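You operate a simulated robot arm through the tools that you are given. There is no shell and no other tool. Be economical: measure what you need, move in short steps, check, and stop when the job is done.

You run a simulated two-armed robot. Do the job below in one go: nothing can be reset, and whatever is moved stays where it is left.

JOB
Take the pad from the upper shelf under the grey bench and put it on the top of the side bench. Put the black gear labelled "A4" from the top of the grey bench on top of the fuser there and the black gear marked "N9" on the upper shelf under the grey bench. Take the cyan toner bottle and put it on the small red tray. Open the module drawer, take the red gear and put it in the inside of the module drawer, then shut the drawer. Put two of the sensors from the top of the grey bench on the upper shelf under the grey bench. The order is free. Set down upright: cyan toner bottle.
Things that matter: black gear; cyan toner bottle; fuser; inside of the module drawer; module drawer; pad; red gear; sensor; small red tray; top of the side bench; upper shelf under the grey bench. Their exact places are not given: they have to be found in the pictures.

The check looks at the end state, three seconds after you hand in, the way a careful person would. Anything else that was tipped, shoved, dropped, spilled or broken makes it a failure.

ROBOT AND FRAMES
Two 7-joint arms with two-finger parallel grippers on one trunk, on a base that drives. Base frame: it is fixed to the floor where the robot stands at the start and does not move with it; the origin is under the middle of the robot, x ahead of it, y to its left, z up; the surface under the hand at the start is at about z = 820. Readings come in mm, degrees, newtons and seconds.
The left shoulder is at the start at [50, 209, 1171], the right one opposite. With the tool pointing down near the work surface each hand reaches from about 220 to 900 mm from the robot's upright axis, wherever it stands, measured 20 degrees to its own side. Places, roughly: black gear [750, -250, 750]; cyan toner bottle [750, -250, 750]; fuser [750, -750, 750]; inside of the module drawer [-2200, -1800, 700]; module drawer [-2200, -1700, 700]; pad [750, -250, 500]; red gear (4x4x3 cm) [600, 100, 800]; sensor [500, -250, 750]; small red tray [500, 0, 250]; top of the side bench [-1100, -1800, 800]; upper shelf under the grey bench [600, -500, 500]. Payload 4.4 kg a hand.
Tool frame (each hand has its own): the origin (TCP) lies between the finger pads and is the grasp point; the fingertips stand 23 mm ahead of it; z points along the fingers, y is the line along which they close. The gripper opens to 94 mm. The fingers are 38 mm wide and 10 mm thick; the gripper's body (54 by 96 mm) begins 39 mm behind the TCP.
Orientation is that of the tool frame in the base frame, as a unit quaternion [x, y, z, w]. With the fingers straight down and closing along the base's y, the tool's x points along the base's -x, its y along +y and its z along -z.

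CONTROLS
- The arms move only by the tool apply_moves. It takes "left_targets", "right_targets" or both (then of equal length, played together; a hand with none holds still); each is a list of rows, each a list of 3 entries, a list of its own where there are three numbers: the shift along the tool's x, y, z in mm, then the turn, a rotation vector about the tool's x, y, z in degrees, then the opening in per cent of the stroke, from 0 (shut) to 100 (fully open). In form: [[[dx, dy, dz], [ax, ay, az], hand], ...]. A call has 1 to 10 rows; each row is the pose to reach, as a shift and turn from the pose commanded when the call began, along the tool's axes at that moment. Rows are played at 5 a second. More than 50 mm and 8.6 degrees between two rows, or a gripper value outside its range, and nothing of the call is played. Where a pose cannot be reached the arm comes as near as it can. A force on the tool above 40 N (or 10 N above the force at the start of the call, whichever is more), or a blocked arm, ends the call early, and 0.2 s more pass. Each finger travels about 108 mm/s and halts on what it meets, pressing with about 24 N; the grip force reading is that of the motor and also rises with nothing between the fingers. The clock runs only during rows and for 0.2 s after the last one: add rows that repeat a pose to give the fingers time. The reply holds the time, the measured pose of the TCP, the force on the tool along the base axes, the opening and the grip force, in the units named above and with some noise, with the torque about the TCP (base axes, N m) and any sound that the robot's microphone picked up.
- Cameras (640 x 400 px; columns grow to the right, rows downward): "scene" is now at [144.7, -23.8, 1319.3]; the picture's right is [-0.40, -0.92, 0.00], its down [-0.71, 0.31, -0.63] and it looks along [0.58, -0.25, -0.78] (base axes); focal length 214 px, centre (320, 200). "left" rides on the left gripper at [86, -16, -75] in its tool frame; the picture's right is [0.18, 0.98, 0.00], its down [-0.58, 0.11, -0.81] and it looks along [-0.79, 0.15, 0.59] (tool axes); focal length 243 px, centre (320, 200). "right" rides on the right gripper at [86, 16, -74] in its tool frame; the picture's right is [-0.18, 0.98, 0.00], its down [-0.58, -0.11, -0.81] and it looks along [-0.79, -0.15, 0.59] (tool axes); focal length 243 px, centre (320, 200).
- grab_frame(camera): a new picture of that camera. No time passes.
- move_column(by): slides the trunk up (or, below 0, down) by that many mm; the arms and the scene camera ride with it, the base frame stays. It gives what a move gives, with no picture.
- base_move(legs): drives the robot by 1 to 6 legs, each [ahead, left, turn to the left] in mm, mm and degrees, along the robot's own axes; the way and the turn of a leg run together, so that a leg with both is an arc; at most 1500 mm and 180 degrees a leg. The arms and the cameras ride along, it lands a little off, and it stops where it bumps. It gives what a move gives.
- pan_tilt(pan, tilt): turns the head with the scene camera to pan (to the left, within 80 degrees either way) and tilt (down, from -29 to 69), counted from straight ahead of the robot. It gives what a move gives.
- point_at(camera, pixels): there is no depth. For up to 12 entries [column, row, z] of the newest picture of that camera ("zoom" is the newest enlarged one), the place [x, y] in the base frame at which the ray of that pixel passes the height z, good to about 2 mm, but the place of the scene camera against the robot may be out by one fixed shift of up to 12 mm in any direction. No time passes.
- zoom(camera, box): a new picture of the part [left, top, right, bottom] of that camera's present view, enlarged. No time passes.
- sign_off(): hands the job in; it is judged then, once.

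Work in short steps. Measure before you move; look again where a grasp or a placing could have gone wrong, and mend it. You have 322 turns and 208 pictures in all, those below and enlarged ones among them. Open the grippers and draw the arms clear of the work before you hand the job in, unless the task says otherwise.

The tools are called by a JSON object that holds its "fn" and its "kwargs". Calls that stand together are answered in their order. apply_moves: Moves the arms, as the interface text tells. Its arguments: {"type":"object","properties":{"left_targets":{"type":"array","items":{"type":"array"}},"right_targets":{"type":"array","items":{"type":"array"}}},"required":[]} The other tools are called the same way: move_column (by) slides the trunk up or down; base_move (legs) drives the base; pan_tilt (pan, tilt) turns the head that bears the scene camera; grab_frame (camera) takes a picture; point_at (camera, pixels) gives the place at which the rays of pixels pass given heights; zoom (camera, box) takes an enlarged picture of a part of a camera's view; sign_off () hands the job in.

At the start:

```text
t: 0.0
left_ee_pos: [589.9, 2.6, 1149.5]
left_tool_rot: [0.0, 1.0, 0.0, -0.001]
left_contact_force: [-0.8, -0.5, 0.4]
left_ft_torque: [-0.02, 0.02, 0.0]
left_gripper_width: 94.0
left_grip_force: 0.1
right_ee_pos: [405.0, -427.8, 1137.3]
right_tool_rot: [-0.001, 1.0, 0.0, 0.0]
right_contact_force: [0.9, 0.6, 0.5]
right_ft_torque: [0.04, 0.01, 0.0]
right_gripper_width: 94.2
right_grip_force: 0.0
trunk travel left (down, up): [-250.0, 313.0]
robot x, y, heading: [-0.6, 1.2, 0.1]
head pan, tilt: [-23.7, 50.9]
```

scene: 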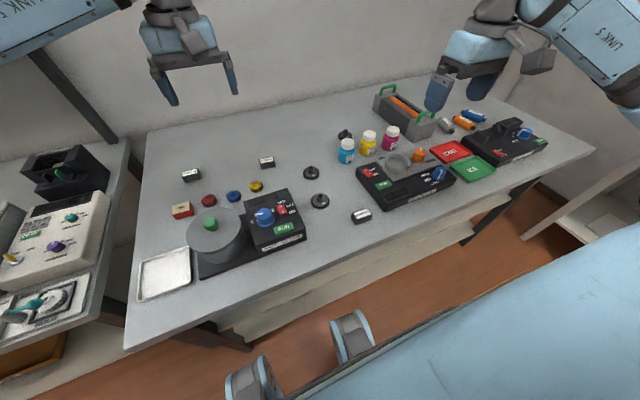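
right: 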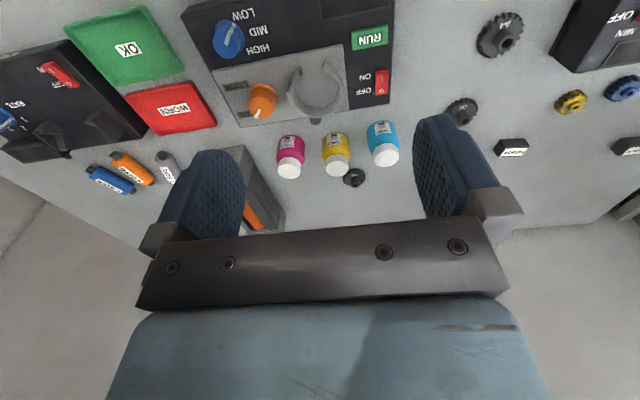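
left: 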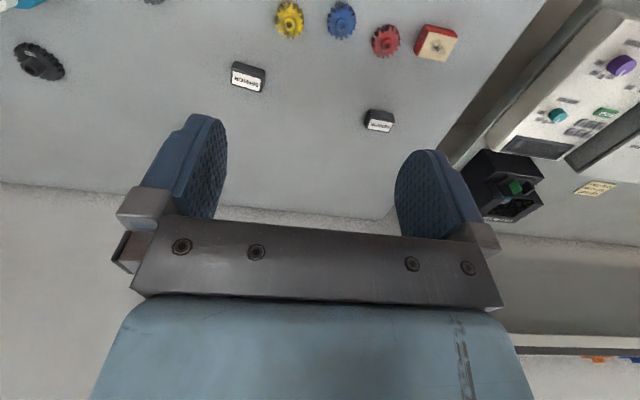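

The bench shows several gears, sensors, bottles and two trays. I zoom into the scene picture's two halves to identify labels.

{"fn": "zoom", "kwargs": {"camera": "scene", "box": [130, 130, 350, 300]}}

{"fn": "zoom", "kwargs": {"camera": "scene", "box": [320, 70, 560, 230]}}

```text
2.35 times, centred on (240, 215) of scene
```

zoom: 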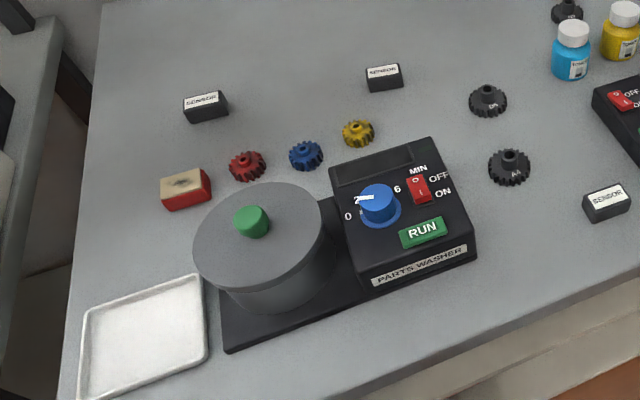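

```text
2.50 times, centred on (440, 150) of scene
```

zoom: 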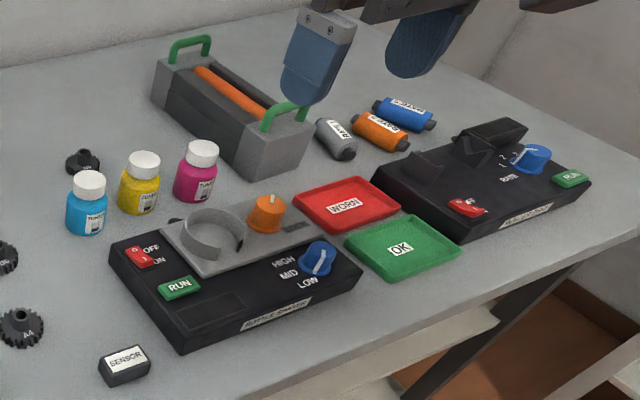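

I measure positions of main items at assumed table height 820.

{"fn": "point_at", "kwargs": {"camera": "scene", "pixels": [[208, 201, 835], [320, 200, 835], [311, 173, 835], [345, 134, 835], [347, 158, 820], [361, 216, 835], [267, 161, 835], [190, 175, 835], [450, 151, 825], [126, 350, 820], [597, 150, 820], [400, 110, 880]]}}

{"fn": "pan_tilt", "kwargs": {"pan": 0, "tilt": 60}}

{"fn": "grab_frame", "kwargs": {"camera": "scene"}}

```text
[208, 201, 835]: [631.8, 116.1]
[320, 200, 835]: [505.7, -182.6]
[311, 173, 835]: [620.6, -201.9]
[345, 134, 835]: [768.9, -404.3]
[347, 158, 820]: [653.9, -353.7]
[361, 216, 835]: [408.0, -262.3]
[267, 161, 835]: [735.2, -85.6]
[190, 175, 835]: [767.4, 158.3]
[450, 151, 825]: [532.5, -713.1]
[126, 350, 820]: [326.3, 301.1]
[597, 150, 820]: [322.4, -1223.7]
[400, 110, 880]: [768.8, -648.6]
```

```text
t: 0.9
left_ee_pos: [589.7, 1.9, 1149.2]
left_tool_rot: [-0.001, 1.0, 0.0, 0.0]
left_contact_force: [0.0, -0.2, -0.6]
left_ft_torque: [-0.02, -0.01, 0.01]
left_gripper_width: 93.8
left_grip_force: 0.0
right_ee_pos: [405.2, -428.6, 1136.6]
right_tool_rot: [-0.001, 1.0, 0.001, 0.0]
right_contact_force: [0.2, 0.0, -0.3]
right_ft_torque: [0.02, 0.03, 0.02]
right_gripper_width: 93.8
right_grip_force: 0.0
trunk travel left (down, up): [-250.0, 313.0]
robot x, y, heading: [2.4, 1.9, 0.2]
head pan, tilt: [0.0, 60.0]
```

```text
202 pictures are left
```

scene: 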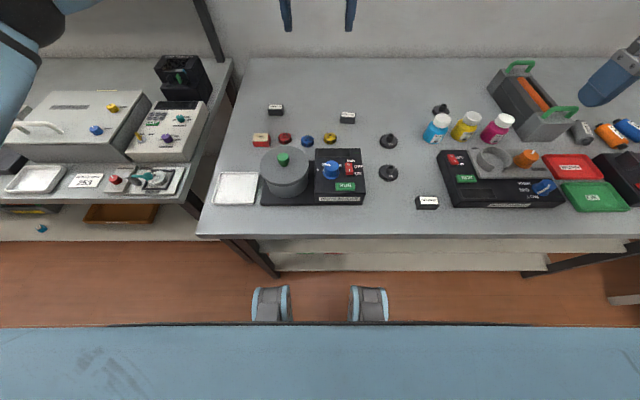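

I look around on both sides to learn what is in the room before driving.

{"fn": "pan_tilt", "kwargs": {"pan": -80, "tilt": 25}}

{"fn": "grab_frame", "kwargs": {"camera": "scene"}}

{"fn": "pan_tilt", "kwargs": {"pan": 80, "tilt": 25}}

{"fn": "grab_frame", "kwargs": {"camera": "scene"}}

```text
t: 2.4
left_ee_pos: [590.8, 1.6, 1151.7]
left_tool_rot: [0.0, 1.0, 0.0, 0.0]
left_contact_force: [0.8, -0.4, -0.7]
left_ft_torque: [0.0, 0.02, 0.0]
left_gripper_width: 94.0
left_grip_force: 0.0
right_ee_pos: [405.6, -428.6, 1135.5]
right_tool_rot: [0.0, 1.0, 0.0, 0.0]
right_contact_force: [0.6, -0.5, -0.3]
right_ft_torque: [-0.03, -0.02, 0.01]
right_gripper_width: 94.0
right_grip_force: 0.0
trunk travel left (down, up): [-250.0, 313.0]
robot x, y, heading: [-0.8, 2.3, -0.3]
head pan, tilt: [-80.0, 25.0]
```

```text
201 pictures are left
```

scene: 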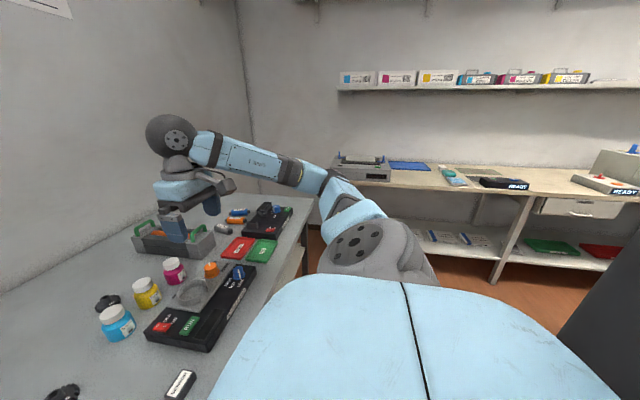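

```text
t: 4.9
left_ee_pos: [590.3, 2.2, 1150.9]
left_tool_rot: [0.0, 1.0, 0.0, 0.0]
left_contact_force: [-0.3, -0.1, -0.5]
left_ft_torque: [-0.01, -0.03, -0.03]
left_gripper_width: 94.1
left_grip_force: 0.0
right_ee_pos: [404.9, -429.2, 1135.5]
right_tool_rot: [0.0, 1.0, 0.0, 0.0]
right_contact_force: [-0.1, 0.0, 0.0]
right_ft_torque: [0.0, 0.0, -0.01]
right_gripper_width: 94.0
right_grip_force: 0.1
trunk travel left (down, up): [-250.0, 313.0]
robot x, y, heading: [0.6, 2.7, 0.2]
head pan, tilt: [80.0, 25.0]
```

```text
200 pictures are left
```

scene: 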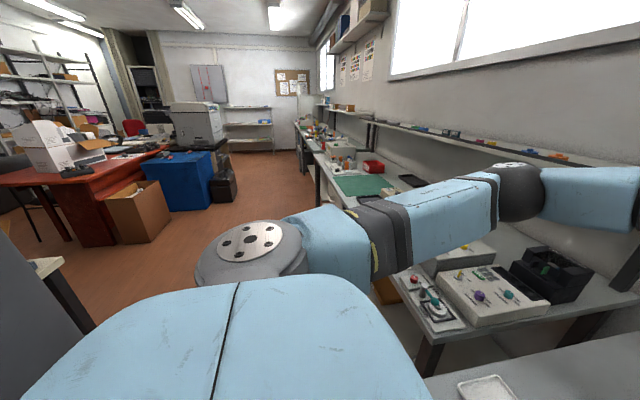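

The side bench with a drawer and trays stands to the right. I back off a bit from the grey bench so I can look beneath it.

{"fn": "base_move", "kwargs": {"legs": [[-400, 0, 0]]}}

{"fn": "pan_tilt", "kwargs": {"pan": 0, "tilt": 45}}

{"fn": "grab_frame", "kwargs": {"camera": "scene"}}

{"fn": "pan_tilt", "kwargs": {"pan": 80, "tilt": 35}}

{"fn": "grab_frame", "kwargs": {"camera": "scene"}}

```text
t: 7.3
left_ee_pos: [194.5, -1.3, 1149.6]
left_tool_rot: [0.005, 1.0, 0.001, 0.0]
left_contact_force: [0.5, -0.3, -0.1]
left_ft_torque: [0.03, 0.01, 0.03]
left_gripper_width: 94.0
left_grip_force: 0.1
right_ee_pos: [6.9, -431.6, 1135.0]
right_tool_rot: [0.002, 1.0, 0.0, 0.0]
right_contact_force: [0.3, 0.4, -0.6]
right_ft_torque: [0.03, -0.03, 0.02]
right_gripper_width: 93.8
right_grip_force: 0.0
trunk travel left (down, up): [-250.0, 313.0]
robot x, y, heading: [-393.1, 6.4, -0.7]
head pan, tilt: [80.0, 25.0]
```

```text
t: 8.9
left_ee_pos: [194.5, -0.5, 1149.9]
left_tool_rot: [0.004, 1.0, 0.0, 0.0]
left_contact_force: [-0.2, -0.5, 0.3]
left_ft_torque: [0.0, 0.0, 0.03]
left_gripper_width: 93.8
left_grip_force: 0.0
right_ee_pos: [7.5, -429.6, 1134.6]
right_tool_rot: [0.004, 1.0, 0.0, 0.0]
right_contact_force: [0.2, -0.2, 0.0]
right_ft_torque: [0.02, -0.03, 0.0]
right_gripper_width: 94.2
right_grip_force: 0.0
trunk travel left (down, up): [-250.0, 313.0]
robot x, y, heading: [-394.3, 3.2, -0.6]
head pan, tilt: [0.0, 45.0]
```

```text
199 pictures are left
```

scene: 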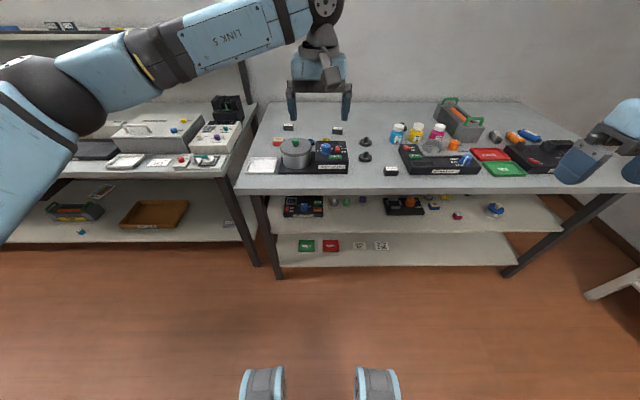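

```text
t: 10.4
left_ee_pos: [195.6, 0.8, 1149.5]
left_tool_rot: [0.004, 1.0, -0.001, 0.0]
left_contact_force: [0.3, 0.5, -0.5]
left_ft_torque: [0.01, -0.03, 0.02]
left_gripper_width: 93.8
left_grip_force: 0.0
right_ee_pos: [6.6, -430.8, 1136.4]
right_tool_rot: [0.003, 1.0, 0.0, 0.0]
right_contact_force: [-0.4, -0.6, -0.7]
right_ft_torque: [-0.01, -0.01, -0.02]
right_gripper_width: 94.2
right_grip_force: 0.0
trunk travel left (down, up): [-250.0, 313.0]
robot x, y, heading: [-394.2, 3.9, -0.5]
head pan, tilt: [80.0, 35.0]
```

```text
198 pictures are left
```

scene: 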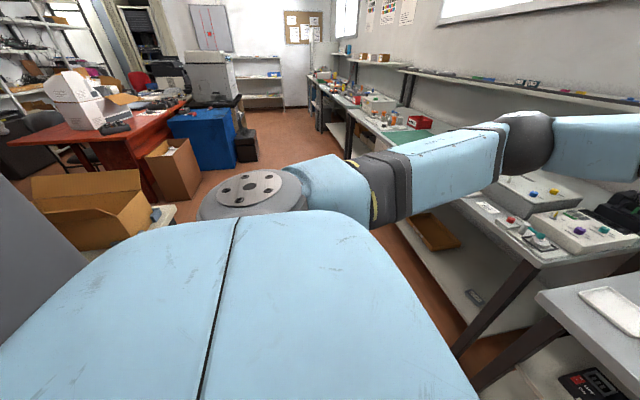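

The lower shelf holds small green and red trays at (305,245)/(331,245), the upper shelf holds devices and small items. I lower the trunk and zoom there.

{"fn": "move_column", "kwargs": {"by": -240}}

{"fn": "pan_tilt", "kwargs": {"pan": -8, "tilt": 35}}

{"fn": "grab_frame", "kwargs": {"camera": "scene"}}

{"fn": "zoom", "kwargs": {"camera": "scene", "box": [220, 180, 440, 320]}}

{"fn": "zoom", "kwargs": {"camera": "scene", "box": [360, 160, 580, 300]}}

```text
t: 12.9
left_ee_pos: [194.6, -1.5, 909.8]
left_tool_rot: [0.004, 1.0, 0.0, 0.0]
left_contact_force: [-0.1, 0.0, 0.5]
left_ft_torque: [-0.02, 0.0, 0.01]
left_gripper_width: 94.0
left_grip_force: 0.0
right_ee_pos: [6.3, -430.4, 896.3]
right_tool_rot: [0.003, 1.0, 0.0, -0.001]
right_contact_force: [0.0, 0.8, 0.4]
right_ft_torque: [0.02, -0.01, 0.02]
right_gripper_width: 93.9
right_grip_force: 0.0
trunk travel left (down, up): [-10.0, 553.0]
robot x, y, heading: [-395.3, 0.1, -0.6]
head pan, tilt: [80.0, 35.0]
```

```text
t: 14.5
left_ee_pos: [194.9, -0.8, 909.3]
left_tool_rot: [0.005, 1.0, 0.0, -0.001]
left_contact_force: [0.5, -0.4, -0.4]
left_ft_torque: [-0.03, 0.03, 0.0]
left_gripper_width: 93.9
left_grip_force: 0.1
right_ee_pos: [7.2, -429.8, 897.0]
right_tool_rot: [0.003, 1.0, 0.0, 0.0]
right_contact_force: [0.1, -0.4, 0.1]
right_ft_torque: [-0.02, 0.0, -0.03]
right_gripper_width: 93.9
right_grip_force: 0.0
trunk travel left (down, up): [-10.0, 553.0]
robot x, y, heading: [-393.6, 3.5, -0.4]
head pan, tilt: [-8.0, 35.0]
```

```text
197 pictures are left
```

scene: 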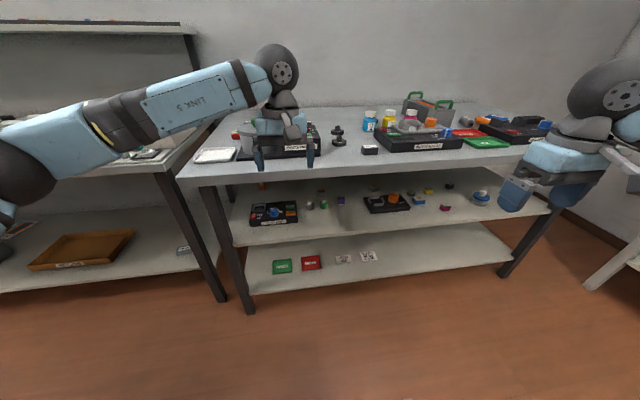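

```text
2.86 times, centred on (330, 250) of scene
```

zoom: 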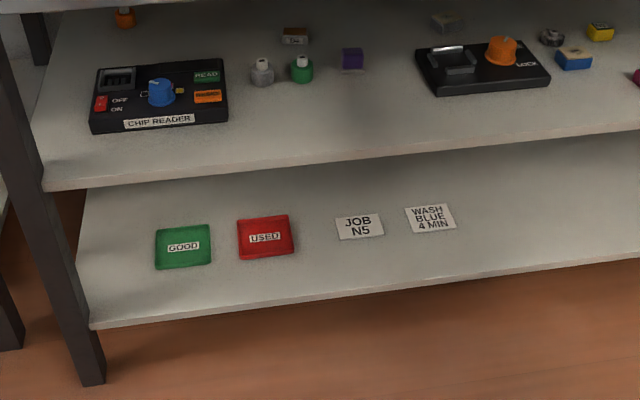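

```text
2.86 times, centred on (470, 230) of scene
```

zoom: 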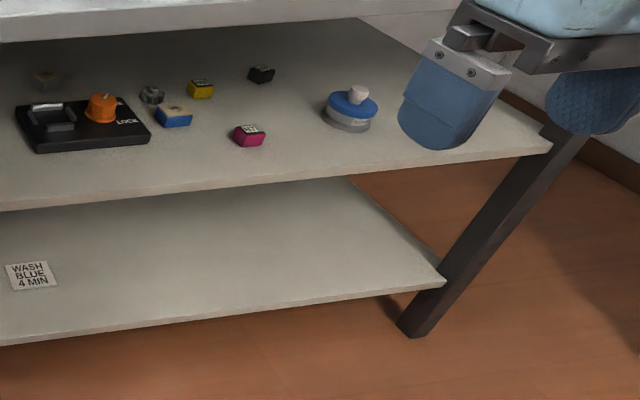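

I measure shelf positions at candidate heights.

{"fn": "point_at", "kwargs": {"camera": "scene", "pixels": [[235, 246, 820], [235, 246, 500], [417, 201, 520], [374, 187, 520], [321, 193, 520], [311, 263, 250], [282, 266, 250], [311, 263, 270], [250, 295, 250], [550, 213, 500], [515, 262, 250], [180, 180, 820]]}}

{"fn": "zoom", "kwargs": {"camera": "scene", "box": [290, 165, 370, 215]}}

{"fn": "zoom", "kwargs": {"camera": "scene", "box": [360, 170, 460, 220]}}

```text
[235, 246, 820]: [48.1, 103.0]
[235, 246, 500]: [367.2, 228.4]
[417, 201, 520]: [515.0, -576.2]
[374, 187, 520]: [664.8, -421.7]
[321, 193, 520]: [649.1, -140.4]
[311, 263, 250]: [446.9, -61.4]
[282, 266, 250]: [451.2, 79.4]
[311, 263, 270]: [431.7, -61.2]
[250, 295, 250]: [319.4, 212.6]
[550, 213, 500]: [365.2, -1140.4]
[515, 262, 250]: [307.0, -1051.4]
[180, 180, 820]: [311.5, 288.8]
```

```text
8.00 times, centred on (330, 190) of scene
```

zoom: 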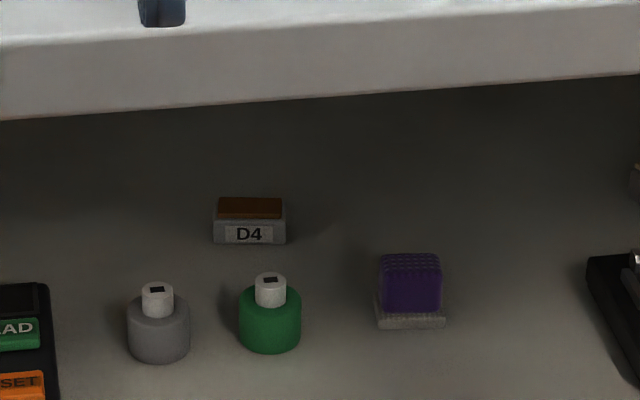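

```text
6.40 times, centred on (410, 195) of scene
```

zoom: 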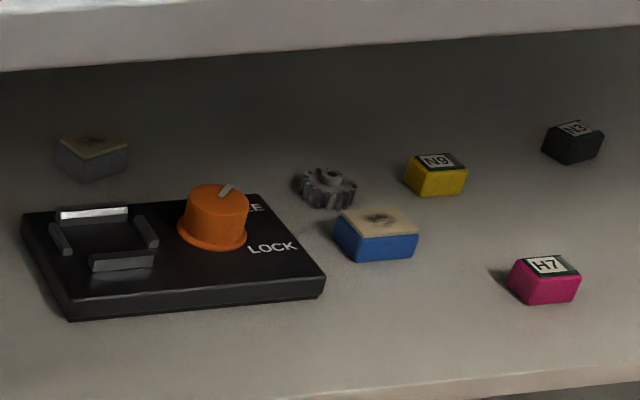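

Candidates for the pad: D4 block and the purple block (the stained blocks exist twice). I measure them.

{"fn": "point_at", "kwargs": {"camera": "zoom", "pixels": [[375, 250, 500], [92, 175, 500], [330, 205, 500], [437, 190, 500], [545, 300, 500], [574, 160, 500], [70, 320, 500]]}}

{"fn": "point_at", "kwargs": {"camera": "scene", "pixels": [[321, 196, 500], [341, 206, 500], [341, 198, 535], [309, 209, 500], [323, 207, 500], [262, 190, 500]]}}

```text
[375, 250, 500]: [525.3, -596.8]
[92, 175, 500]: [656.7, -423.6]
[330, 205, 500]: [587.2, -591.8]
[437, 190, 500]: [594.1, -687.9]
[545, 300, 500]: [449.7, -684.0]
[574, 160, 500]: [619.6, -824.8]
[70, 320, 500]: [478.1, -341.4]
```

```text
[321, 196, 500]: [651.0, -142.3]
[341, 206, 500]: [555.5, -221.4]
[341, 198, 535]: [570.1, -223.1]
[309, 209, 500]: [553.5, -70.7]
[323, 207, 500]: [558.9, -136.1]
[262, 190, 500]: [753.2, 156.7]
```

D4 fits the pad's rough place. Now I raise the trunk and return to the bench, shifted right, to view bench items with the wrist cameras.

{"fn": "move_column", "kwargs": {"by": 240}}

{"fn": "base_move", "kwargs": {"legs": [[380, -300, 0.5]]}}

{"fn": "grab_frame", "kwargs": {"camera": "right"}}

{"fn": "grab_frame", "kwargs": {"camera": "left"}}

```text
t: 17.0
left_ee_pos: [195.8, -1.4, 1149.0]
left_tool_rot: [0.004, 1.0, 0.0, -0.001]
left_contact_force: [1.1, -0.8, 0.4]
left_ft_torque: [0.01, 0.02, 0.02]
left_gripper_width: 94.0
left_grip_force: 0.0
right_ee_pos: [6.6, -431.1, 1135.3]
right_tool_rot: [0.004, 1.0, 0.001, 0.0]
right_contact_force: [-0.1, -0.8, 1.1]
right_ft_torque: [-0.01, 0.03, -0.01]
right_gripper_width: 94.2
right_grip_force: 0.0
trunk travel left (down, up): [-250.0, 313.0]
robot x, y, heading: [-392.9, -0.6, -0.4]
head pan, tilt: [-8.0, 35.0]
```

```text
t: 20.3
left_ee_pos: [562.3, -297.9, 1149.0]
left_tool_rot: [-0.004, 1.0, 0.0, 0.0]
left_contact_force: [0.1, 0.2, -0.4]
left_ft_torque: [-0.01, -0.01, 0.0]
left_gripper_width: 94.0
left_grip_force: 0.0
right_ee_pos: [380.2, -730.5, 1136.4]
right_tool_rot: [-0.003, 1.0, 0.0, 0.001]
right_contact_force: [1.0, 0.0, -0.5]
right_ft_torque: [0.0, 0.0, 0.01]
right_gripper_width: 94.1
right_grip_force: 0.1
trunk travel left (down, up): [-250.0, 313.0]
robot x, y, heading: [-25.4, -302.5, 0.6]
head pan, tilt: [-8.0, 35.0]
```

```text
192 pictures are left
```

right: 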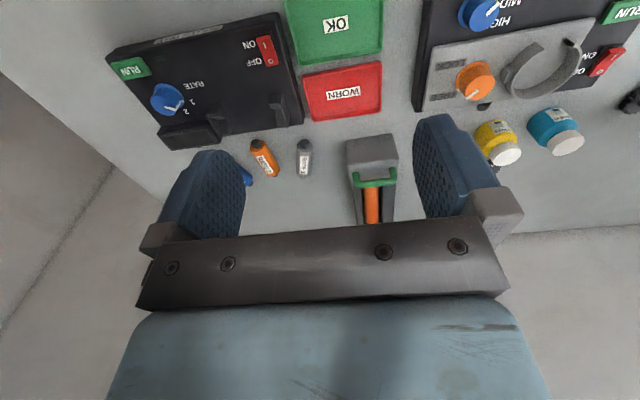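

```text
191 pictures are left
```

left: 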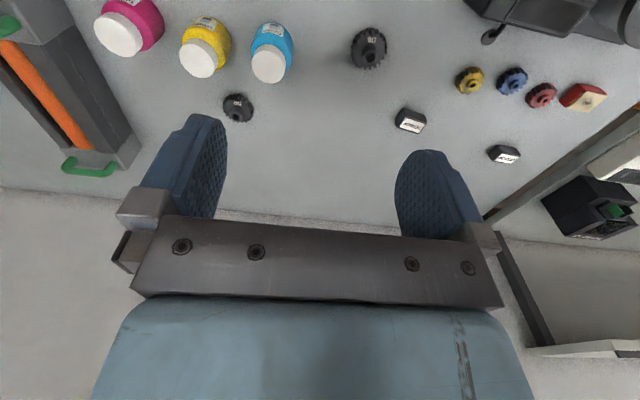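

The left view shows gears at (238,107) and (369,47); I zoom to read their labels, and into the fuser with the scene camera.

{"fn": "zoom", "kwargs": {"camera": "left", "box": [200, 20, 440, 140]}}

{"fn": "pan_tilt", "kwargs": {"pan": -25, "tilt": 45}}

{"fn": "grab_frame", "kwargs": {"camera": "scene"}}

```text
2.67 times, centred on (320, 80) of left
```

zoom: 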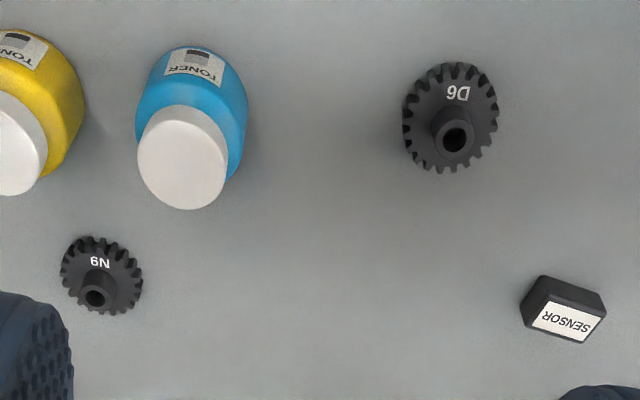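

```text
t: 21.1
left_ee_pos: [563.0, -297.8, 1150.2]
left_tool_rot: [-0.004, 1.0, 0.0, -0.001]
left_contact_force: [0.5, -0.4, -0.2]
left_ft_torque: [-0.03, -0.01, -0.01]
left_gripper_width: 93.9
left_grip_force: 0.1
right_ee_pos: [380.0, -729.7, 1136.1]
right_tool_rot: [-0.004, 1.0, 0.0, 0.001]
right_contact_force: [0.1, -0.2, 0.0]
right_ft_torque: [-0.01, 0.01, 0.02]
right_gripper_width: 94.0
right_grip_force: 0.0
trunk travel left (down, up): [-250.0, 313.0]
robot x, y, heading: [-26.6, -303.7, 0.2]
head pan, tilt: [-25.0, 45.0]
```

```text
189 pictures are left
```

scene: 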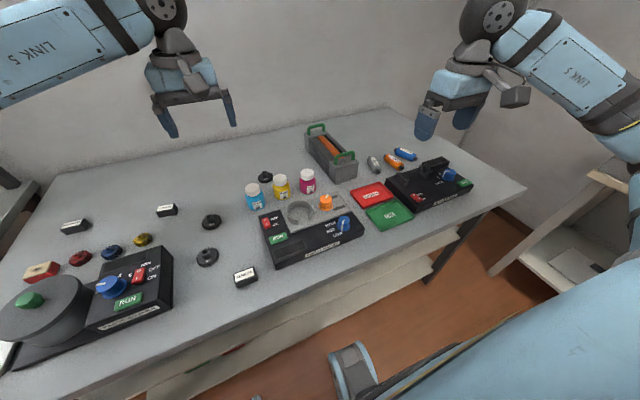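

N9 is the gear next to the bottles, D6 is the middle one, so A4 is the front one. I zoom on the fuser and on A4 with the scene camera.

{"fn": "zoom", "kwargs": {"camera": "scene", "box": [285, 105, 385, 195]}}

{"fn": "zoom", "kwargs": {"camera": "right", "box": [240, 110, 480, 250]}}

{"fn": "point_at", "kwargs": {"camera": "left", "pixels": [[238, 107, 835], [270, 72, 880], [370, 46, 835], [411, 120, 840], [502, 153, 840], [541, 95, 840]]}}

{"fn": "point_at", "kwargs": {"camera": "scene", "pixels": [[265, 176, 835], [251, 190, 880], [211, 221, 835], [167, 210, 840], [75, 226, 840], [207, 257, 835], [245, 277, 840], [80, 257, 840]]}}

```text
4.44 times, centred on (335, 150) of scene
```

zoom: 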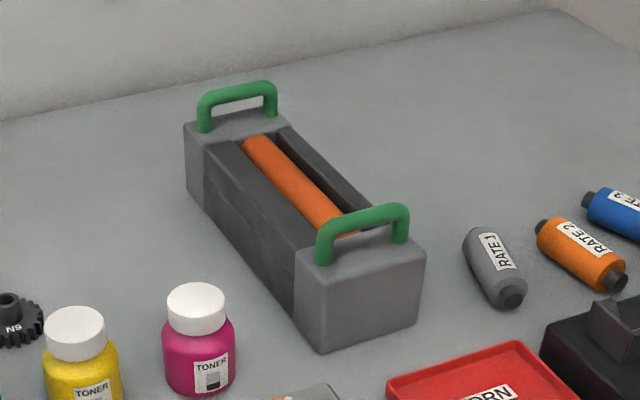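

```text
2.67 times, centred on (360, 180) of right
```

zoom: 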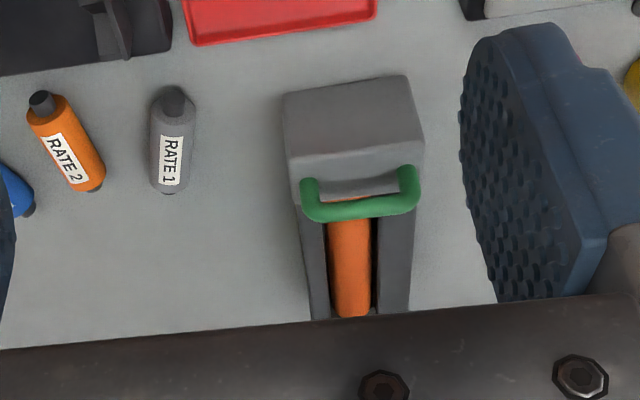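

```text
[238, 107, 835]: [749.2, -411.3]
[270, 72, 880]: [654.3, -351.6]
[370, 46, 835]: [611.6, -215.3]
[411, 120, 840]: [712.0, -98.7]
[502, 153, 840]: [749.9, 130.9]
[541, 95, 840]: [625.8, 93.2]
```

```text
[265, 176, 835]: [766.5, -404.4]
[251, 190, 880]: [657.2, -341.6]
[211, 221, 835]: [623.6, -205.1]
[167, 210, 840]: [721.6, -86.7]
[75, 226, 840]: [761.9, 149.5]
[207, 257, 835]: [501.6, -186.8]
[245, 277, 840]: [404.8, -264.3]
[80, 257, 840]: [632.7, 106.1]
```

Layout is clear. I park the left hand to the left and move the robot left 200 mm for picking A4 with the right hand.

{"fn": "apply_moves", "kwargs": {"left_targets": [[[40, 40, 0], [0, 0, 0], 100], [[70, 80, 0], [0, 0, 0], 100], [[100, 125, 0], [0, 0, 0], 100], [[120, 170, 0], [0, 0, 0], 100], [[140, 215, 0], [0, 0, 0], 100], [[150, 260, 0], [0, 0, 0], 100], [[150, 300, 0], [0, 0, 0], 100]]}}

{"fn": "base_move", "kwargs": {"legs": [[0, 200, 0]]}}

{"fn": "apply_moves", "kwargs": {"right_targets": [[[0, 45, 15], [0, 0, 0], 100], [[0, 90, 35], [0, 0, 0], 100], [[0, 135, 55], [0, 0, 0], 100], [[-10, 180, 75], [0, 0, 0], 100], [[-20, 225, 95], [0, 0, 0], 100], [[-30, 265, 115], [0, 0, 0], 100], [[-40, 300, 135], [0, 0, 0], 100], [[-50, 333, 150], [0, 0, 0], 100]]}}

{"fn": "grab_frame", "kwargs": {"camera": "right"}}

```text
refused: row 1 steps farther than a row can; nothing moved
```

```text
t: 23.5
left_ee_pos: [561.1, -93.5, 1149.9]
left_tool_rot: [-0.001, 1.0, 0.0, 0.0]
left_contact_force: [-0.1, 0.3, 0.0]
left_ft_torque: [0.03, -0.03, -0.01]
left_gripper_width: 94.3
left_grip_force: 0.1
right_ee_pos: [379.1, -525.4, 1136.0]
right_tool_rot: [-0.002, 1.0, 0.0, 0.0]
right_contact_force: [0.6, 0.7, -0.2]
right_ft_torque: [0.0, -0.02, 0.0]
right_gripper_width: 94.1
right_grip_force: 0.1
trunk travel left (down, up): [-250.0, 313.0]
robot x, y, heading: [-31.0, -98.8, 0.2]
head pan, tilt: [-25.0, 45.0]
```

```text
refused: row 4 steps farther than a row can; nothing moved
```

```text
186 pictures are left
```

right: 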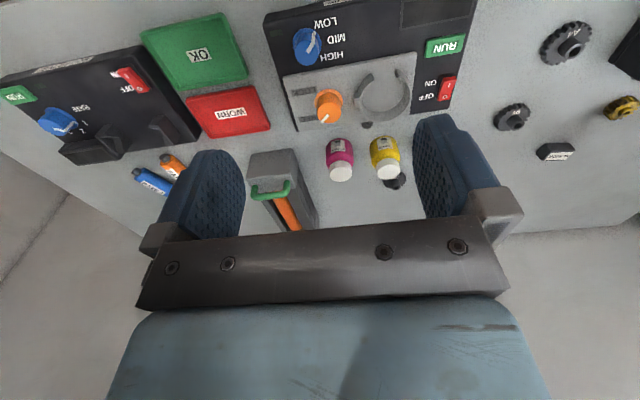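

Steps must be ≤50 mm overall. I resend both moves linearly in 8 rows.

{"fn": "apply_moves", "kwargs": {"left_targets": [[[19, 38, 0], [0, 0, 0], 100], [[38, 76, 0], [0, 0, 0], 100], [[57, 114, 0], [0, 0, 0], 100], [[76, 152, 0], [0, 0, 0], 100], [[95, 190, 0], [0, 0, 0], 100], [[114, 228, 0], [0, 0, 0], 100], [[133, 266, 0], [0, 0, 0], 100], [[150, 300, 0], [0, 0, 0], 100]], "right_targets": [[[-6, 41, 17], [0, 0, 0], 100], [[-12, 82, 34], [0, 0, 0], 100], [[-18, 123, 51], [0, 0, 0], 100], [[-24, 164, 68], [0, 0, 0], 100], [[-30, 205, 85], [0, 0, 0], 100], [[-36, 246, 102], [0, 0, 0], 100], [[-42, 287, 119], [0, 0, 0], 100], [[-50, 328, 136], [0, 0, 0], 100]]}}

{"fn": "grab_frame", "kwargs": {"camera": "right"}}

```text
t: 25.3
left_ee_pos: [410.9, 204.7, 1149.7]
left_tool_rot: [-0.003, 1.0, 0.0, 0.0]
left_contact_force: [0.1, 0.6, 0.4]
left_ft_torque: [-0.02, -0.02, 0.05]
left_gripper_width: 93.8
left_grip_force: 0.0
right_ee_pos: [428.0, -196.5, 1000.1]
right_tool_rot: [-0.003, 1.0, -0.001, 0.0]
right_contact_force: [-0.1, 0.3, 0.6]
right_ft_torque: [-0.01, -0.02, 0.02]
right_gripper_width: 93.9
right_grip_force: 0.1
trunk travel left (down, up): [-250.0, 313.0]
robot x, y, heading: [-26.2, -96.5, 0.1]
head pan, tilt: [-25.0, 45.0]
```

```text
185 pictures are left
```

right: 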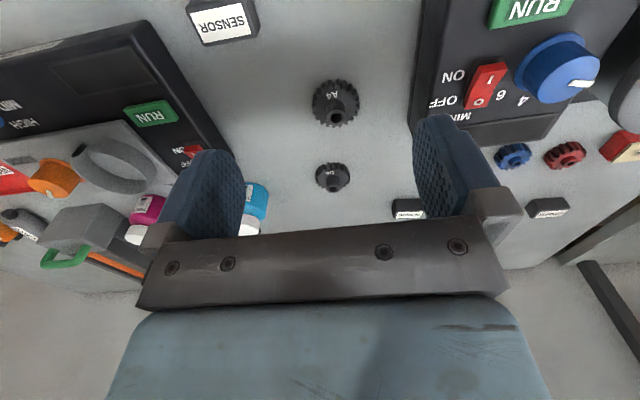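

A4 is at (335,104). I measure its centre, rim and hub.

{"fn": "point_at", "kwargs": {"camera": "right", "pixels": [[335, 103, 835], [312, 103, 830], [359, 103, 830], [336, 117, 850], [335, 80, 825], [220, 22, 835], [332, 176, 835]]}}

{"fn": "zoom", "kwargs": {"camera": "right", "box": [285, 65, 385, 205]}}

```text
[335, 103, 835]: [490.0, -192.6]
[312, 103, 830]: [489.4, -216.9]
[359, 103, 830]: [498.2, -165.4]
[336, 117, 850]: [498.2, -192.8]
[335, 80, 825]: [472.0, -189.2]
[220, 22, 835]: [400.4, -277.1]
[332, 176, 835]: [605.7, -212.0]
```

```text
2.86 times, centred on (335, 135) of right
```

zoom: 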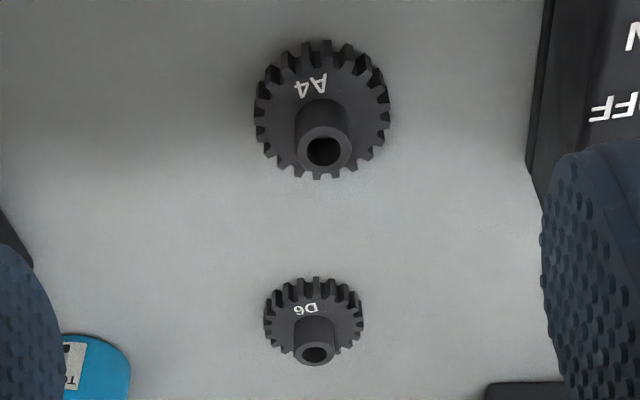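

A4 centre ≈ (492,-193), diameter ≈50. I go above it and descend to TCP z≈850.

{"fn": "apply_moves", "kwargs": {"right_targets": [[[-32, 2, 30], [0, 0, 0], 85], [[-64, 3.5, 60], [0, 0, 0], 85], [[-64, 3.5, 100], [0, 0, 0], 85], [[-64, 3.5, 130], [0, 0, 0], 85], [[-64, 3.5, 148], [0, 0, 0], 85], [[-64, 3.5, 148], [0, 0, 0], 85]]}}

{"fn": "grab_frame", "kwargs": {"camera": "right"}}

```text
t: 26.7
left_ee_pos: [411.5, 201.8, 1150.0]
left_tool_rot: [-0.002, 1.0, 0.0, 0.0]
left_contact_force: [-0.6, 0.2, 0.5]
left_ft_torque: [0.0, -0.05, 0.02]
left_gripper_width: 94.1
left_grip_force: 0.1
right_ee_pos: [492.2, -192.6, 853.2]
right_tool_rot: [-0.003, 1.0, 0.0, 0.0]
right_contact_force: [-0.5, 0.4, 0.0]
right_ft_torque: [-0.03, 0.03, -0.01]
right_gripper_width: 80.3
right_grip_force: 0.1
trunk travel left (down, up): [-250.0, 313.0]
robot x, y, heading: [-27.6, -98.9, 0.0]
head pan, tilt: [-25.0, 45.0]
```

```text
183 pictures are left
```

right: 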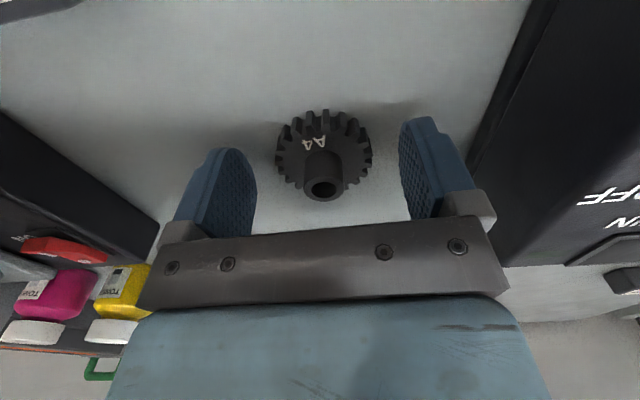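

I verify gear position against TCP before closing.

{"fn": "point_at", "kwargs": {"camera": "right", "pixels": [[323, 150, 835], [324, 188, 855], [278, 150, 832], [371, 150, 832], [325, 110, 830]]}}

```text
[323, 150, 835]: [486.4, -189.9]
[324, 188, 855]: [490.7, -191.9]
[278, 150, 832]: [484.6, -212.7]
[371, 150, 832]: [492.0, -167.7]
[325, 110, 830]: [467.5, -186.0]
```

Aligned. I lower 4 mm more and close.

{"fn": "apply_moves", "kwargs": {"right_targets": [[[2, 2, 3], [0, 0, 0], 85], [[2, 2, 3], [0, 0, 0], 50], [[2, 2, 3], [0, 0, 0], 40], [[2, 2, 3], [0, 0, 0], 40], [[2, 2, 3], [0, 0, 0], 40]]}}

```text
t: 27.9
left_ee_pos: [411.0, 201.7, 1150.1]
left_tool_rot: [-0.001, 1.0, -0.001, 0.0]
left_contact_force: [-0.2, -0.9, 0.9]
left_ft_torque: [0.02, 0.02, 0.0]
left_gripper_width: 93.7
left_grip_force: 0.1
right_ee_pos: [489.3, -189.9, 849.2]
right_tool_rot: [-0.003, 1.0, 0.0, -0.001]
right_contact_force: [-0.2, 0.1, 0.4]
right_ft_torque: [-0.01, -0.01, 0.03]
right_gripper_width: 46.9
right_grip_force: 23.8
trunk travel left (down, up): [-250.0, 313.0]
robot x, y, heading: [-31.1, -99.0, 0.3]
head pan, tilt: [-25.0, 45.0]
```

Gripped (46.9 mm). I lift 200 mm and drive right 350.

{"fn": "apply_moves", "kwargs": {"right_targets": [[[0, 0, -45], [0, 0, 0], 38], [[0, 0, -90], [0, 0, 0], 38], [[0, 0, -135], [0, 0, 0], 38], [[0, 0, -180], [0, 0, 0], 38], [[0, 0, -220], [0, 0, 0], 38]]}}

{"fn": "base_move", "kwargs": {"legs": [[0, -350, 0]]}}

{"fn": "grab_frame", "kwargs": {"camera": "right"}}

{"fn": "grab_frame", "kwargs": {"camera": "scene"}}

```text
t: 29.1
left_ee_pos: [412.4, 202.5, 1150.6]
left_tool_rot: [-0.003, 1.0, 0.001, 0.0]
left_contact_force: [-0.7, 0.1, 0.3]
left_ft_torque: [0.01, 0.01, 0.02]
left_gripper_width: 94.0
left_grip_force: 0.2
right_ee_pos: [487.8, -193.0, 1068.7]
right_tool_rot: [-0.003, 1.0, 0.0, 0.0]
right_contact_force: [-0.2, -0.2, -0.6]
right_ft_torque: [0.03, -0.01, 0.01]
right_gripper_width: 35.7
right_grip_force: 0.1
trunk travel left (down, up): [-250.0, 313.0]
robot x, y, heading: [-29.5, -101.3, -0.0]
head pan, tilt: [-25.0, 45.0]
```

```text
t: 32.8
left_ee_pos: [415.0, -154.9, 1151.1]
left_tool_rot: [0.001, 1.0, 0.0, 0.0]
left_contact_force: [-0.3, -1.0, 0.0]
left_ft_torque: [0.01, -0.01, -0.01]
left_gripper_width: 93.8
left_grip_force: 0.0
right_ee_pos: [488.2, -549.5, 1068.4]
right_tool_rot: [0.002, 1.0, 0.0, 0.0]
right_contact_force: [0.2, 0.5, -0.1]
right_ft_torque: [-0.01, -0.01, 0.0]
right_gripper_width: 35.5
right_grip_force: 0.1
trunk travel left (down, up): [-250.0, 313.0]
robot x, y, heading: [-30.0, -452.0, 0.0]
head pan, tilt: [-25.0, 45.0]
```

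```text
182 pictures are left
```

right: 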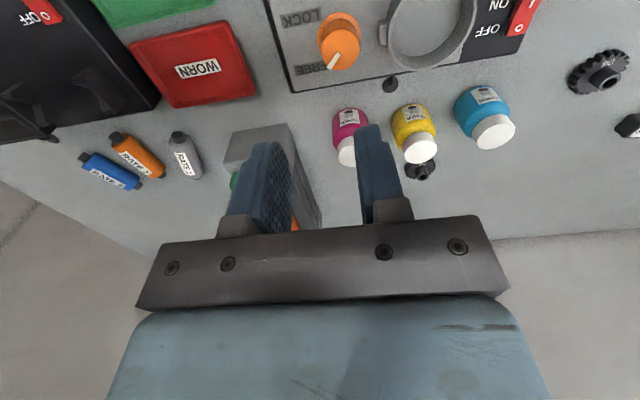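

```text
181 pictures are left
```

scene: 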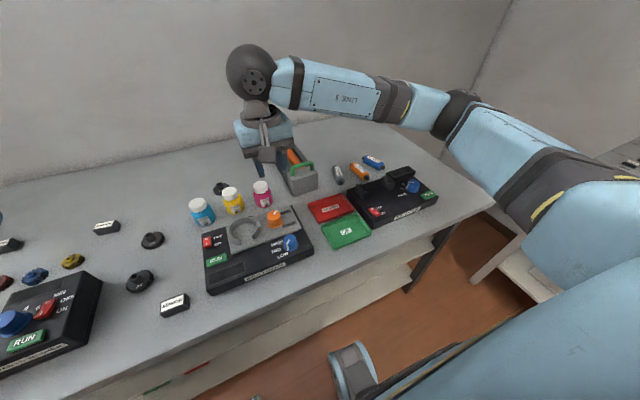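

The grip slipped off (width = commanded). I check where A4 is now.

{"fn": "zoom", "kwargs": {"camera": "scene", "box": [100, 215, 220, 315]}}

{"fn": "point_at", "kwargs": {"camera": "scene", "pixels": [[140, 281, 835], [152, 240, 835]]}}

{"fn": "zoom", "kwargs": {"camera": "right", "box": [200, 100, 440, 240]}}

```text
4.00 times, centred on (160, 265) of scene
```

zoom: 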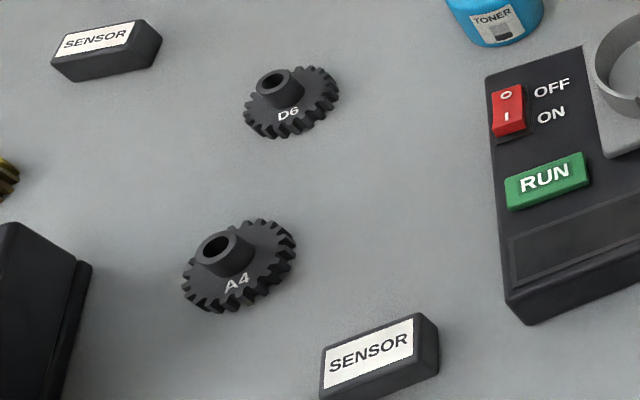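

```text
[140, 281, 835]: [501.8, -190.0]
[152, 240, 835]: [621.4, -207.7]
```

```text
2.67 times, centred on (320, 170) of right
```

zoom: 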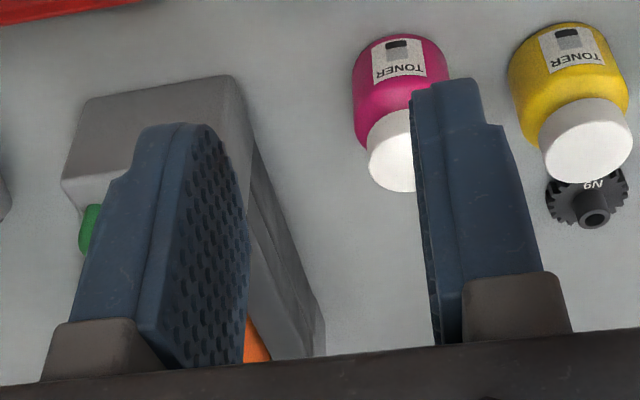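

A4 still sits upright where it was: I gripped too high. The left hand is close to it now, so I use it: move above A4 and look.

{"fn": "apply_moves", "kwargs": {"left_targets": [[[-12, -6, 42], [0, 0, 0], 85], [[-24, -12, 84], [0, 0, 0], 85], [[-36, -18, 126], [0, 0, 0], 85], [[-48, -24, 168], [0, 0, 0], 85], [[-60, -30, 210], [0, 0, 0], 85], [[-75, -35, 245], [0, 0, 0], 85], [[-75, -35, 245], [0, 0, 0], 85]]}}

{"fn": "grab_frame", "kwargs": {"camera": "left"}}

```text
t: 34.4
left_ee_pos: [487.0, -191.3, 907.0]
left_tool_rot: [0.0, 1.0, 0.0, 0.0]
left_contact_force: [-0.1, 0.2, -0.3]
left_ft_torque: [0.03, 0.03, 0.02]
left_gripper_width: 79.9
left_grip_force: 0.0
right_ee_pos: [487.5, -551.3, 1068.5]
right_tool_rot: [0.0, 1.0, 0.0, 0.0]
right_contact_force: [-0.1, 0.0, 0.3]
right_ft_torque: [0.03, -0.01, -0.01]
right_gripper_width: 35.9
right_grip_force: 0.0
trunk travel left (down, up): [-250.0, 313.0]
robot x, y, heading: [-27.2, -448.7, -0.3]
head pan, tilt: [-25.0, 45.0]
```

```text
178 pictures are left
```

left: 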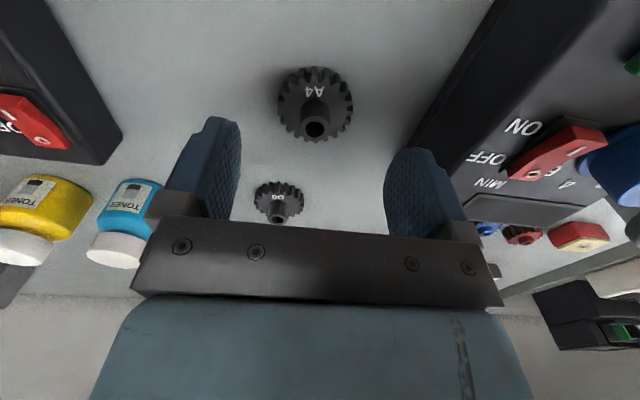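

{"fn": "point_at", "kwargs": {"camera": "left", "pixels": [[315, 103, 832], [316, 128, 855], [277, 100, 828], [353, 102, 828], [314, 67, 826]]}}

```text
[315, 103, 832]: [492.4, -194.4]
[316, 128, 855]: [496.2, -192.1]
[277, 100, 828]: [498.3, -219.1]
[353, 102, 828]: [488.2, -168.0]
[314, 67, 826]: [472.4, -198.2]
```

A4 centre ≈ (494,-193). I descend to TCP z≈845 and close.

{"fn": "apply_moves", "kwargs": {"left_targets": [[[-6, -1, 30], [0, 0, 0], 85], [[-6, -1, 55], [0, 0, 0], 85], [[-6, -1, 62], [0, 0, 0], 85], [[-6, -1, 62], [0, 0, 0], 55], [[-6, -1, 62], [0, 0, 0], 30], [[-6, -1, 62], [0, 0, 0], 30], [[-6, -1, 62], [0, 0, 0], 30]]}}

{"fn": "grab_frame", "kwargs": {"camera": "left"}}

```text
t: 36.0
left_ee_pos: [493.5, -190.9, 845.3]
left_tool_rot: [0.0, 1.0, 0.0, 0.0]
left_contact_force: [-0.5, -0.4, 0.1]
left_ft_torque: [0.0, 0.0, 0.0]
left_gripper_width: 46.1
left_grip_force: 23.7
right_ee_pos: [488.0, -549.4, 1068.9]
right_tool_rot: [0.001, 1.0, 0.0, 0.001]
right_contact_force: [-0.9, 0.1, -0.8]
right_ft_torque: [-0.03, 0.03, -0.02]
right_gripper_width: 35.6
right_grip_force: 0.0
trunk travel left (down, up): [-250.0, 313.0]
robot x, y, heading: [-27.4, -450.4, -0.1]
head pan, tilt: [-25.0, 45.0]
```

```text
177 pictures are left
```

left: 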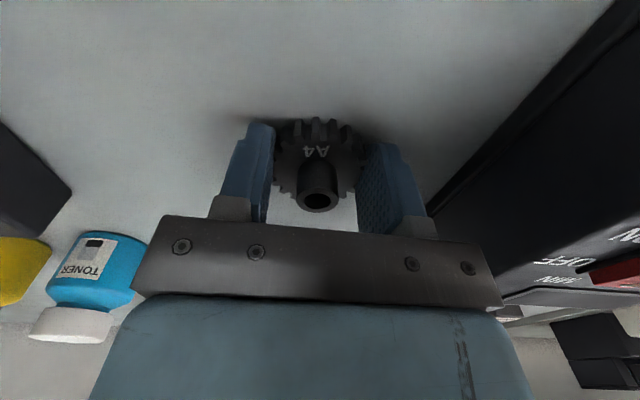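

Gripped at 46 mm. I lift slowly and check the width.

{"fn": "apply_moves", "kwargs": {"left_targets": [[[0, 0, -4], [0, 0, 0], 30], [[0, 0, -10], [0, 0, 0], 30], [[0, 0, -20], [0, 0, 0], 30], [[0, 0, -35], [0, 0, 0], 30]]}}

{"fn": "grab_frame", "kwargs": {"camera": "left"}}

```text
t: 37.0
left_ee_pos: [495.6, -190.8, 879.2]
left_tool_rot: [0.001, 1.0, 0.0, 0.0]
left_contact_force: [-0.6, -0.3, -0.5]
left_ft_torque: [0.0, 0.02, -0.03]
left_gripper_width: 46.1
left_grip_force: 24.0
right_ee_pos: [487.9, -549.3, 1068.9]
right_tool_rot: [0.001, 1.0, 0.0, 0.0]
right_contact_force: [0.8, 0.4, -0.2]
right_ft_torque: [0.02, -0.02, 0.04]
right_gripper_width: 35.8
right_grip_force: 0.0
trunk travel left (down, up): [-250.0, 313.0]
robot x, y, heading: [-26.8, -450.1, -0.1]
head pan, tilt: [-25.0, 45.0]
```

```text
176 pictures are left
```

left: 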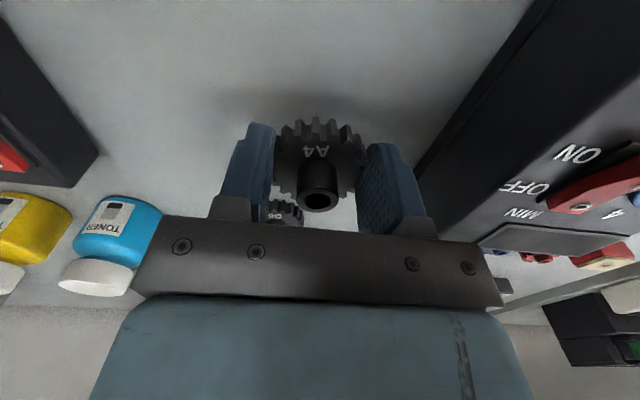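

A4 is held level. I lift it, tuck the right hand outward, and drive right 250.

{"fn": "apply_moves", "kwargs": {"left_targets": [[[0, 0, -45], [0, 0, 0], 30], [[0, 0, -90], [0, 0, 0], 30], [[0, 0, -135], [0, 0, 0], 30], [[0, 0, -180], [0, 0, 0], 30]], "right_targets": [[[25, -38, 0], [0, 0, 0], 90], [[50, -76, 0], [0, 0, 0], 90], [[75, -114, 0], [0, 0, 0], 90], [[100, -152, 0], [0, 0, 0], 90]]}}

{"fn": "base_move", "kwargs": {"legs": [[0, -250, 0]]}}

{"fn": "grab_frame", "kwargs": {"camera": "left"}}

{"fn": "grab_frame", "kwargs": {"camera": "scene"}}

```text
t: 38.0
left_ee_pos: [492.3, -194.4, 1057.8]
left_tool_rot: [0.002, 1.0, 0.002, -0.001]
left_contact_force: [-0.6, -0.9, -0.8]
left_ft_torque: [0.03, -0.03, 0.0]
left_gripper_width: 46.1
left_grip_force: 23.9
right_ee_pos: [385.2, -707.0, 1066.0]
right_tool_rot: [0.0, 1.0, 0.001, 0.0]
right_contact_force: [-0.5, -0.4, 0.0]
right_ft_torque: [0.01, -0.02, 0.0]
right_gripper_width: 84.7
right_grip_force: 0.0
trunk travel left (down, up): [-250.0, 313.0]
robot x, y, heading: [-32.0, -454.7, 0.0]
head pan, tilt: [-25.0, 45.0]
```

```text
t: 40.8
left_ee_pos: [490.3, -440.3, 1056.0]
left_tool_rot: [-0.004, 1.0, -0.001, 0.0]
left_contact_force: [0.1, 1.0, -0.8]
left_ft_torque: [-0.06, -0.04, 0.0]
left_gripper_width: 46.2
left_grip_force: 23.8
right_ee_pos: [389.4, -953.6, 1065.6]
right_tool_rot: [-0.004, 1.0, 0.0, 0.0]
right_contact_force: [0.0, -0.3, 0.3]
right_ft_torque: [0.01, 0.01, 0.01]
right_gripper_width: 84.5
right_grip_force: 0.0
trunk travel left (down, up): [-250.0, 313.0]
robot x, y, heading: [-26.4, -703.9, 0.6]
head pan, tilt: [-25.0, 45.0]
```

```text
175 pictures are left
```

left: 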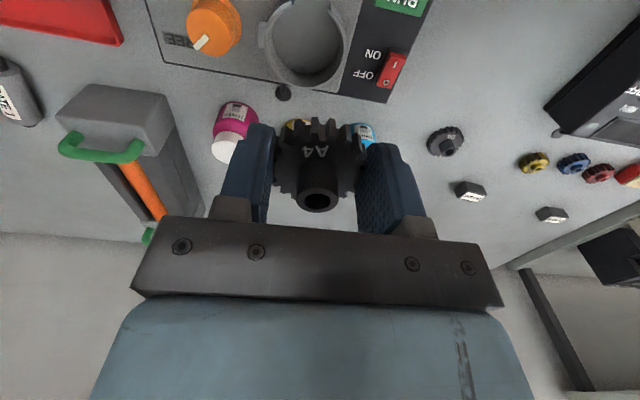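

```text
174 pictures are left
```

scene: 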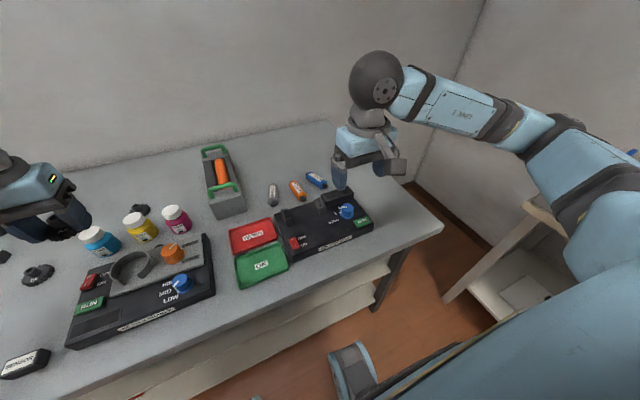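

I move the left hand in front of the fuser (y −640) to look at its top.

{"fn": "apply_moves", "kwargs": {"left_targets": [[[-10, -45, 0], [0, 0, 0], 30], [[-20, -90, 0], [0, 0, 0], 30], [[-30, -135, 0], [0, 0, 0], 30], [[-40, -175, 0], [0, 0, 0], 30], [[-40, -205, -20], [0, 0, 0], 30], [[-40, -205, -60], [0, 0, 0], 30]]}}

{"fn": "grab_frame", "kwargs": {"camera": "left"}}

{"fn": "zoom", "kwargs": {"camera": "scene", "box": [180, 130, 280, 230]}}

```text
t: 42.2
left_ee_pos: [533.1, -641.9, 1115.7]
left_tool_rot: [-0.003, 1.0, -0.001, 0.0]
left_contact_force: [0.3, 0.3, 0.9]
left_ft_torque: [-0.01, 0.01, 0.02]
left_gripper_width: 45.8
left_grip_force: 24.0
right_ee_pos: [390.0, -952.1, 1067.0]
right_tool_rot: [-0.003, 1.0, 0.0, 0.001]
right_contact_force: [-0.5, 0.0, -0.2]
right_ft_torque: [0.0, -0.02, 0.02]
right_gripper_width: 84.6
right_grip_force: 0.1
trunk travel left (down, up): [-250.0, 313.0]
robot x, y, heading: [-28.9, -707.3, 0.2]
head pan, tilt: [-25.0, 45.0]
```

```text
173 pictures are left
```

left: 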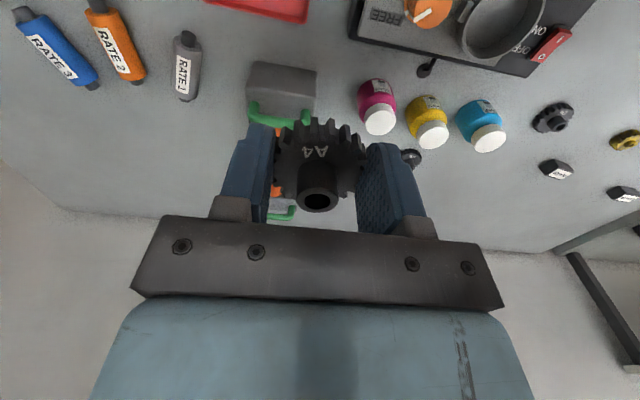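

```text
4.00 times, centred on (230, 180) of scene
```

zoom: 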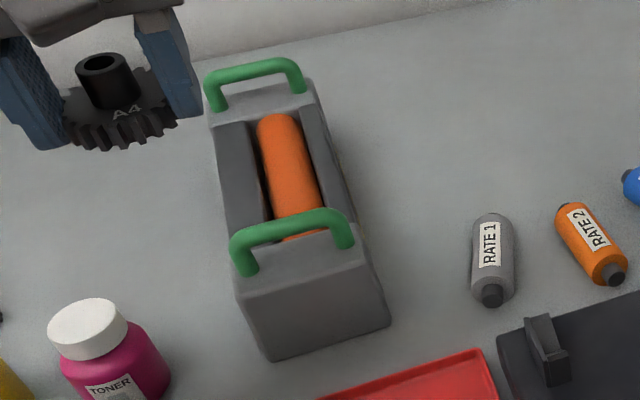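

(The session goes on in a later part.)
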